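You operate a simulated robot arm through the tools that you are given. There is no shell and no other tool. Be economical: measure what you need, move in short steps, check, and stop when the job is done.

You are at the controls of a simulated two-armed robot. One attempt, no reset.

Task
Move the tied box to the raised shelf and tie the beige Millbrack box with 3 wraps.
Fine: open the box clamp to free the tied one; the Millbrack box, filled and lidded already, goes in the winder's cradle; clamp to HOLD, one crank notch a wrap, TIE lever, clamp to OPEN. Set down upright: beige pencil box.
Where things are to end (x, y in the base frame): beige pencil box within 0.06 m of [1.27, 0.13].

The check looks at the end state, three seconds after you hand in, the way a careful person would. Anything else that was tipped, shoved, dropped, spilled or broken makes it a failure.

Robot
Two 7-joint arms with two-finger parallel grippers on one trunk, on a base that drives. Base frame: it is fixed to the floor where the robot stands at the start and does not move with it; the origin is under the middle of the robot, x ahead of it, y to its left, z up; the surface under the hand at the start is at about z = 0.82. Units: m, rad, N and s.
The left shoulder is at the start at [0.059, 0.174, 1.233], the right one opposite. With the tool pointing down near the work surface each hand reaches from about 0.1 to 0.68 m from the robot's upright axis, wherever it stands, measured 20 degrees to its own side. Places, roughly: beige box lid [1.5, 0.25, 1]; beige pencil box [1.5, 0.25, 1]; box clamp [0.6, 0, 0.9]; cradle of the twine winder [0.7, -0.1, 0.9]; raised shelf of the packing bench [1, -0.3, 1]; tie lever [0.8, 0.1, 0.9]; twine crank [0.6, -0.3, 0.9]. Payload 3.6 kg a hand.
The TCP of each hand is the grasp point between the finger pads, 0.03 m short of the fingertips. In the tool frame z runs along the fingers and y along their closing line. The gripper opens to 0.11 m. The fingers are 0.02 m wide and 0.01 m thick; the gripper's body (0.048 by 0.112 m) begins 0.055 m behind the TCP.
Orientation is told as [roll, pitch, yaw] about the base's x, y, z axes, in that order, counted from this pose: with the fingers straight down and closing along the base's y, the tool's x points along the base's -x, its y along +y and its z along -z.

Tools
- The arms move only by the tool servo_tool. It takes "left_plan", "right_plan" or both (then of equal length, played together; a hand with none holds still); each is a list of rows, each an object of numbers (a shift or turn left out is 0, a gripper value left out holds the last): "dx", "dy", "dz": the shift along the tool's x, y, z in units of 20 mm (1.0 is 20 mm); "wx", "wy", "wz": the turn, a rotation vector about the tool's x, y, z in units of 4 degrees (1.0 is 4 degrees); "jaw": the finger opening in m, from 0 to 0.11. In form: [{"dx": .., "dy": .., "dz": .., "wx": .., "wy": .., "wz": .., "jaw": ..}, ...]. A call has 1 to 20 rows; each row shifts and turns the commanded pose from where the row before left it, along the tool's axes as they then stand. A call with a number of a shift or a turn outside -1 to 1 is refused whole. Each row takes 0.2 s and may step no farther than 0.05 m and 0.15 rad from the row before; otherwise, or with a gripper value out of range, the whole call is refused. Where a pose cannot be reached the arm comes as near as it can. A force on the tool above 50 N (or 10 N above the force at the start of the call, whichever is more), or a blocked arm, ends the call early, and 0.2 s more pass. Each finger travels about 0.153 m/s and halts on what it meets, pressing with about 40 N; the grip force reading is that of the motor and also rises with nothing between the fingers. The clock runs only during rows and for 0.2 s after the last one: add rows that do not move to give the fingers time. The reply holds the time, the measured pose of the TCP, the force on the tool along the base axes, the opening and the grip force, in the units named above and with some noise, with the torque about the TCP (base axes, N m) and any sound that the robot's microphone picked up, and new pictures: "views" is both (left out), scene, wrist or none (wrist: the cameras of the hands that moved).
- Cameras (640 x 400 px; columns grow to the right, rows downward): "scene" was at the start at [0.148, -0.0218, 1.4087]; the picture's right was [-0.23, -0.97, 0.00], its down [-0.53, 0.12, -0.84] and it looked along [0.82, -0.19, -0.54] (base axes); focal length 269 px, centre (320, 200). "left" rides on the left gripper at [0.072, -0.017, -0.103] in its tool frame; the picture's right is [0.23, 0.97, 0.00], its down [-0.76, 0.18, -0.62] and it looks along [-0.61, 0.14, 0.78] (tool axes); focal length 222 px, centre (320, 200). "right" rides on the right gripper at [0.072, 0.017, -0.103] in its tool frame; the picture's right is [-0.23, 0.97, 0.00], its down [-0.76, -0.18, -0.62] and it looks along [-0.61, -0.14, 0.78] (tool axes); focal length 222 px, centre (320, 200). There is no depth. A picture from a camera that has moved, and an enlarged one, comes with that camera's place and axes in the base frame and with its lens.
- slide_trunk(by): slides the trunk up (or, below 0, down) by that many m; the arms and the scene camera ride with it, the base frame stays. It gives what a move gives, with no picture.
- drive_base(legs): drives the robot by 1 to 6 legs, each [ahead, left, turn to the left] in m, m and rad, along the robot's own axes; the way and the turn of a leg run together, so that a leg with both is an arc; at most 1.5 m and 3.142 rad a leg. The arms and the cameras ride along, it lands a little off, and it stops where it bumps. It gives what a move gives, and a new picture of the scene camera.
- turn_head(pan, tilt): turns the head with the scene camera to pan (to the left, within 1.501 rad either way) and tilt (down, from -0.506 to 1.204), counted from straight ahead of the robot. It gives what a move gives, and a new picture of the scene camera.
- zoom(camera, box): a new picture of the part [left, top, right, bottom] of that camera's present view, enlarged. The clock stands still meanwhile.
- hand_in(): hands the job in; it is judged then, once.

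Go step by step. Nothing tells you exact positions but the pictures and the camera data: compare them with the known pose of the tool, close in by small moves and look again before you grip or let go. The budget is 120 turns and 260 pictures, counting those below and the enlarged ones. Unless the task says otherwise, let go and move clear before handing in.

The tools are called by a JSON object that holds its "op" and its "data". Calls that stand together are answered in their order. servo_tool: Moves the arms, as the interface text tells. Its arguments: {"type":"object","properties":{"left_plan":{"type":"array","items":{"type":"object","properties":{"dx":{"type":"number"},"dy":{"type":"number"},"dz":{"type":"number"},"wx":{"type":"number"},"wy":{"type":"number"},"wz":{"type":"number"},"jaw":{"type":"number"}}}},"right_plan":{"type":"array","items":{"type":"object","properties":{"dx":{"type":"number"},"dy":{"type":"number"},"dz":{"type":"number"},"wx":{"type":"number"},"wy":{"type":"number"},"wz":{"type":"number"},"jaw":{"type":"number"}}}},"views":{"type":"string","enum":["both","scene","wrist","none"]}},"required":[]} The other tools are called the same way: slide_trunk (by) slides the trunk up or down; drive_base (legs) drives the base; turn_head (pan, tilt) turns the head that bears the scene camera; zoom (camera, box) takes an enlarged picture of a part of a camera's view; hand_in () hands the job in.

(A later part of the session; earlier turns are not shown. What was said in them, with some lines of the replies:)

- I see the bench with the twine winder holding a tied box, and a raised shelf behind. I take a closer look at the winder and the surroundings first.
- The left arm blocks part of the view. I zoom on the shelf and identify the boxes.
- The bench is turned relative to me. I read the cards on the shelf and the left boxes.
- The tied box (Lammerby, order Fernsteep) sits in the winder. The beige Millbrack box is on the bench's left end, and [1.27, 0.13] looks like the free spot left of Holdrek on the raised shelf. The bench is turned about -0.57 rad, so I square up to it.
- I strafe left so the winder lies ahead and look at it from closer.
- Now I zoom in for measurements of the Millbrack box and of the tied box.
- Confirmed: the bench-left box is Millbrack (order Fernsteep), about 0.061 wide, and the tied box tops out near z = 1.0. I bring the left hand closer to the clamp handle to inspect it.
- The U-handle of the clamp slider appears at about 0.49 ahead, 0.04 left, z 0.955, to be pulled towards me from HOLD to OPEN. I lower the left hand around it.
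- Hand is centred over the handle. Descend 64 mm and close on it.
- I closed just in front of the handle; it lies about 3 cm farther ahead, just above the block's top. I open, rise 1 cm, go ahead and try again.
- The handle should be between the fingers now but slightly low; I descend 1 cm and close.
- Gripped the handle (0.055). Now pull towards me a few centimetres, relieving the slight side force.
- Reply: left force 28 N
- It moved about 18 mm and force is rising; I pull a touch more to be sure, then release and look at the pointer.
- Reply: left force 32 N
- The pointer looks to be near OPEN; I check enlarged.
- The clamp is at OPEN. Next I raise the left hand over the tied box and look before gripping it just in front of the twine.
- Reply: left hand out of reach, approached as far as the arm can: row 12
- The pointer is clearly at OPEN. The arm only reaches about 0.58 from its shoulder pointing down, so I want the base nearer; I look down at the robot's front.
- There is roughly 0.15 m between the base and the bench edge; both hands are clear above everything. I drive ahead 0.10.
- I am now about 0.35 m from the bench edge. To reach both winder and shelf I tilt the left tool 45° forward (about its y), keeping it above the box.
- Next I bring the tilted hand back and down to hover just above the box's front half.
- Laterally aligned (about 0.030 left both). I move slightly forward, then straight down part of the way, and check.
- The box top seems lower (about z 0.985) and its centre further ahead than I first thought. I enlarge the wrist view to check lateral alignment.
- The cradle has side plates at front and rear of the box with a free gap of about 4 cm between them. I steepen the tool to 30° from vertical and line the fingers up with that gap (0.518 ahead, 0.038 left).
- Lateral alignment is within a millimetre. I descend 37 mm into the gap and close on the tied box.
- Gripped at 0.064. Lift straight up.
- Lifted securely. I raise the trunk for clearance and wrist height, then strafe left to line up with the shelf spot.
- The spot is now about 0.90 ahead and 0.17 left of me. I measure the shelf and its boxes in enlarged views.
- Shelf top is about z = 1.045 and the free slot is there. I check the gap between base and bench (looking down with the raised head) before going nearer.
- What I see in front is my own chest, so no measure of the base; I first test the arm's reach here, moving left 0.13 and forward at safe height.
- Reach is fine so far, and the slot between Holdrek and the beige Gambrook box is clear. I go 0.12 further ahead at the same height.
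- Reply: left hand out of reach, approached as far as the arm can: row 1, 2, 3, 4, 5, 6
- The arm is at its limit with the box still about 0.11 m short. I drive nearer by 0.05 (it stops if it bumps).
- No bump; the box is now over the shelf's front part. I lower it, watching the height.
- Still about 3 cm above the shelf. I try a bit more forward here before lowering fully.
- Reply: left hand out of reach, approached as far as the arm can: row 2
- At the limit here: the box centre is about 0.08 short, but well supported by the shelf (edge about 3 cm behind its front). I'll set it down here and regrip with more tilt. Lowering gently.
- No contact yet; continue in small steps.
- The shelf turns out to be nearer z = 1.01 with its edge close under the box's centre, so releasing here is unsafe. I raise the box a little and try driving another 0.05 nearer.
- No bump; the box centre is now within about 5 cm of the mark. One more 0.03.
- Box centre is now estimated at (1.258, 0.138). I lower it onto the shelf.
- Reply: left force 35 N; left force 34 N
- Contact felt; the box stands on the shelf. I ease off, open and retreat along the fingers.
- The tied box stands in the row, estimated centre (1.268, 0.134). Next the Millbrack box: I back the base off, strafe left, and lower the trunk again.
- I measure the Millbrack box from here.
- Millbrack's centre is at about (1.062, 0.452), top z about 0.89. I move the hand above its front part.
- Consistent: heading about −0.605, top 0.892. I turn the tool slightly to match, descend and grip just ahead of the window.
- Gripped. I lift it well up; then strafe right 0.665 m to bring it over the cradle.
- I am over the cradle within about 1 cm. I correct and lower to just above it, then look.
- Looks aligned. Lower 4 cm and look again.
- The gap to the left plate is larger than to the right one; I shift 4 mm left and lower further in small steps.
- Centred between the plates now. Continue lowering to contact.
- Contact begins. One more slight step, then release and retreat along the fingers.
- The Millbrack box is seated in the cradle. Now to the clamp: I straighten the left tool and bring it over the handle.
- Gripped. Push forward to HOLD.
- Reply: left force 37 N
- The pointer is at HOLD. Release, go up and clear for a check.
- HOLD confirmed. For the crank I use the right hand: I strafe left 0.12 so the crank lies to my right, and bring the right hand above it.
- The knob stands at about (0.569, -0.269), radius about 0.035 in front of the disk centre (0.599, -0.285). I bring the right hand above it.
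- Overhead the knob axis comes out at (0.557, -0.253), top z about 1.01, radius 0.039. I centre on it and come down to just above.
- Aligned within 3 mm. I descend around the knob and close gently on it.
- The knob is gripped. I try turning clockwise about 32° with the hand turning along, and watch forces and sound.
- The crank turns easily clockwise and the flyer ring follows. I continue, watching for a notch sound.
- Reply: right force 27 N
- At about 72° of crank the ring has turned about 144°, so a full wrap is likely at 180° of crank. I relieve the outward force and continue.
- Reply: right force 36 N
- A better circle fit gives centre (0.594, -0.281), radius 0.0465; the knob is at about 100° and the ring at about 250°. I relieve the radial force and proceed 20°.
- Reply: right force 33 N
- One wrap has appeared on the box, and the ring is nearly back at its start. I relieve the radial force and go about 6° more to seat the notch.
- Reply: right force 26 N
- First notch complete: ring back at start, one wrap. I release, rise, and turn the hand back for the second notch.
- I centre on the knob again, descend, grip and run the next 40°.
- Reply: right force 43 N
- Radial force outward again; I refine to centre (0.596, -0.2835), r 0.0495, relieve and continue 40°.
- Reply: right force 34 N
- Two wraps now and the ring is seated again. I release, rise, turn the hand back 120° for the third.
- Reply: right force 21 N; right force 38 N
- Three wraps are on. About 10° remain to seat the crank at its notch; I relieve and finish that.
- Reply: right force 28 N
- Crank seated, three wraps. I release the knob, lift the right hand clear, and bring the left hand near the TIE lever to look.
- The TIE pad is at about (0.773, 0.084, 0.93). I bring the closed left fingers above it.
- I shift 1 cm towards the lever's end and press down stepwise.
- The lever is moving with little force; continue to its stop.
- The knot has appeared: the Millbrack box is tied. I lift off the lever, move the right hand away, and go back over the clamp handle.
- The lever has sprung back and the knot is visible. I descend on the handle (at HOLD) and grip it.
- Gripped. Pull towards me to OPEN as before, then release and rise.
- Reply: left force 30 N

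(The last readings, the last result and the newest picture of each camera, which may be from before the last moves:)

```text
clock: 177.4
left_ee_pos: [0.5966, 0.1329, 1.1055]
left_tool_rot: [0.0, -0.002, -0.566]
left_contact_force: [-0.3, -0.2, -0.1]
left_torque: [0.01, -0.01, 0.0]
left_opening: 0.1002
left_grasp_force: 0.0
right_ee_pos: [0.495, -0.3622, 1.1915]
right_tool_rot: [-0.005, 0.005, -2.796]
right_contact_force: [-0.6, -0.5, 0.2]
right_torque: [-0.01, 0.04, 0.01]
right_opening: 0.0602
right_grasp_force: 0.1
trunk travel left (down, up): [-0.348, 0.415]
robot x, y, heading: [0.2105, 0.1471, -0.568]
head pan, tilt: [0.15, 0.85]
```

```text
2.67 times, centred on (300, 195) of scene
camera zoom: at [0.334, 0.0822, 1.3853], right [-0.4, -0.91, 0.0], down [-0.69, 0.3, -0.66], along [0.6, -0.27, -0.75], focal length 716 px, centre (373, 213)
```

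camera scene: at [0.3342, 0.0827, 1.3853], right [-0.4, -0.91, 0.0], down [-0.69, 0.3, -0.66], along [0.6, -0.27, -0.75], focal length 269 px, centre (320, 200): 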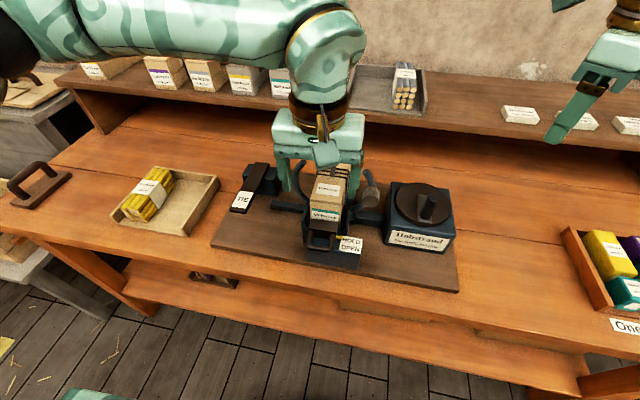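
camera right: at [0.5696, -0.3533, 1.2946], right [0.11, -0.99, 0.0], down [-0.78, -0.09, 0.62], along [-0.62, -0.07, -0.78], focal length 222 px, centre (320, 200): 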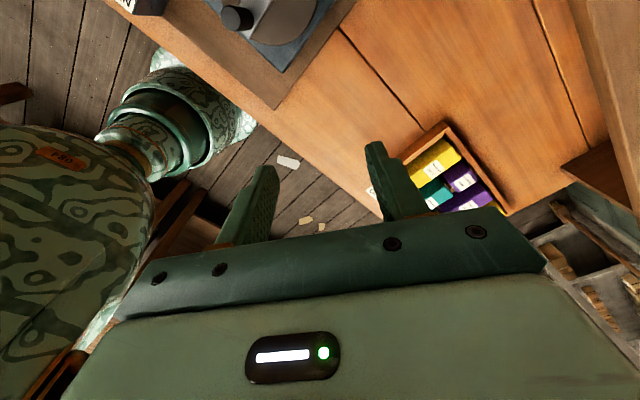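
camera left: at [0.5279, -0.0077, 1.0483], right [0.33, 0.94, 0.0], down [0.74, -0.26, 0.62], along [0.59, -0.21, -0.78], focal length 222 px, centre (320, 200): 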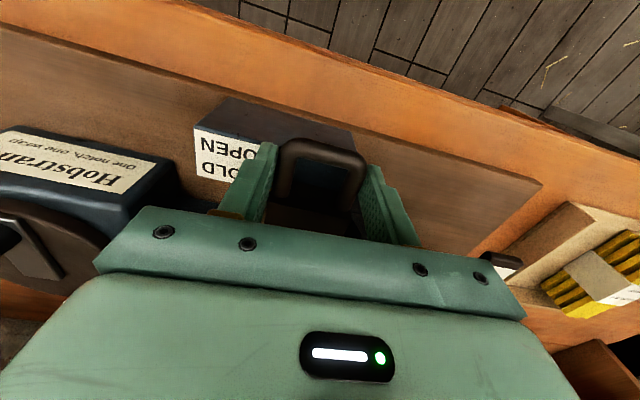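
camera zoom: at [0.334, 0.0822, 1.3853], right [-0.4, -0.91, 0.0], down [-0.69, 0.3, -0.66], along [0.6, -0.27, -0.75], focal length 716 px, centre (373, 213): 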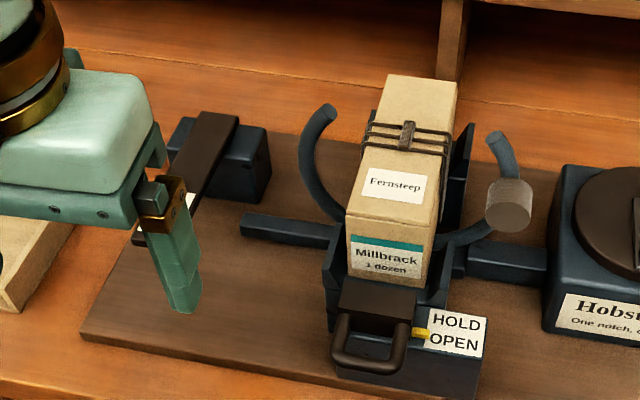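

The pointer appears at OPEN. I check it enlarged and review the whole scene once more.

{"op": "zoom", "data": {"camera": "scene", "box": [310, 210, 390, 260]}}

{"op": "turn_head", "data": {"pan": 0.35, "tilt": 0.55}}

{"op": "turn_head", "data": {"pan": -0.3, "tilt": 0.7}}

```text
8.00 times, centred on (350, 235) of scene
camera zoom: at [0.334, 0.0822, 1.3853], right [-0.4, -0.91, 0.0], down [-0.69, 0.3, -0.66], along [0.6, -0.27, -0.75], focal length 2149 px, centre (80, -80)
```

zoom: 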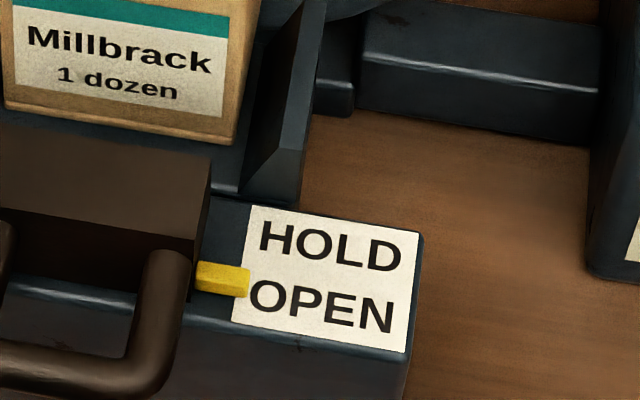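

```text
clock: 178.2
left_ee_pos: [0.5956, 0.1328, 1.1047]
left_tool_rot: [-0.002, -0.002, -0.566]
left_contact_force: [0.1, -0.1, -0.6]
left_torque: [0.01, 0.0, -0.01]
left_opening: 0.1002
left_grasp_force: 0.1
right_ee_pos: [0.495, -0.3616, 1.1907]
right_tool_rot: [-0.003, 0.006, -2.8]
right_contact_force: [-0.6, 0.3, 0.9]
right_torque: [-0.04, 0.0, 0.01]
right_opening: 0.06
right_grasp_force: 0.1
trunk travel left (down, up): [-0.348, 0.415]
robot x, y, heading: [0.2075, 0.1499, -0.573]
head pan, tilt: [0.351, 0.55]
camera scene: at [0.3503, 0.0951, 1.4107], right [-0.21, -0.98, 0.0], down [-0.51, 0.11, -0.85], along [0.83, -0.18, -0.52], focal length 269 px, centre (320, 200)
```

scene: 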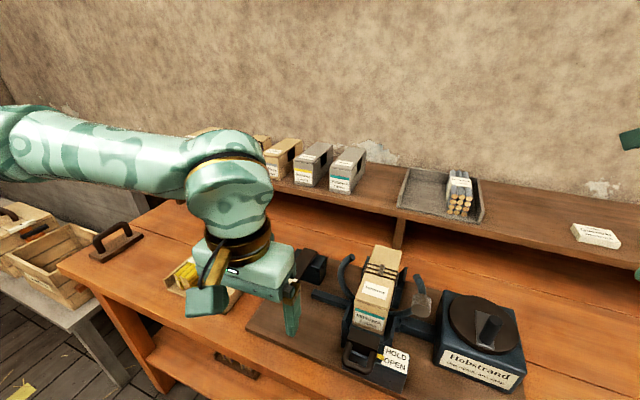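

```text
clock: 179.3
left_ee_pos: [0.5968, 0.1336, 1.1045]
left_tool_rot: [0.0, -0.002, -0.565]
left_contact_force: [0.1, 0.1, -0.4]
left_torque: [-0.02, 0.01, -0.02]
left_opening: 0.1001
left_grasp_force: 0.0
right_ee_pos: [0.4952, -0.3605, 1.1915]
right_tool_rot: [-0.002, 0.006, -2.795]
right_contact_force: [-0.4, 0.2, -0.7]
right_torque: [0.01, 0.0, -0.02]
right_opening: 0.06
right_grasp_force: 0.1
trunk travel left (down, up): [-0.348, 0.415]
robot x, y, heading: [0.2116, 0.1491, -0.568]
head pan, tilt: [-0.3, 0.7]
camera scene: at [0.3177, 0.0497, 1.3976], right [-0.76, -0.65, 0.0], down [-0.42, 0.49, -0.76], along [0.5, -0.58, -0.64], focal length 269 px, centre (320, 200)
```

scene: 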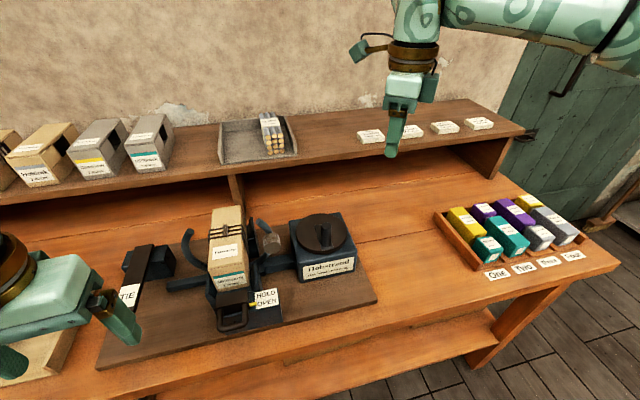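

The tied Lammerby box is on the raised shelf, the Millbrack box has three wraps and a knot with the clamp at OPEN, and both hands are clear. I hand in.

{"op": "hand_in", "data": {}}

```text
The job is handed in.
```

The job is handed in; no verdict came back.

- **Tied box:** the Lammerby box stands upright on the raised shelf at about (1.27, 0.13), by my camera estimate.
- **Millbrack box:** it is tied with three wraps and a knot. It stays in the winder's cradle with the clamp at OPEN.
- **My reading of the task:** several beige boxes are in the scene, and the listed place for "beige pencil box" lay nearest a beige Gambrook box on the shelf. I took the target to mean the tied box and left Gambrook where it was.
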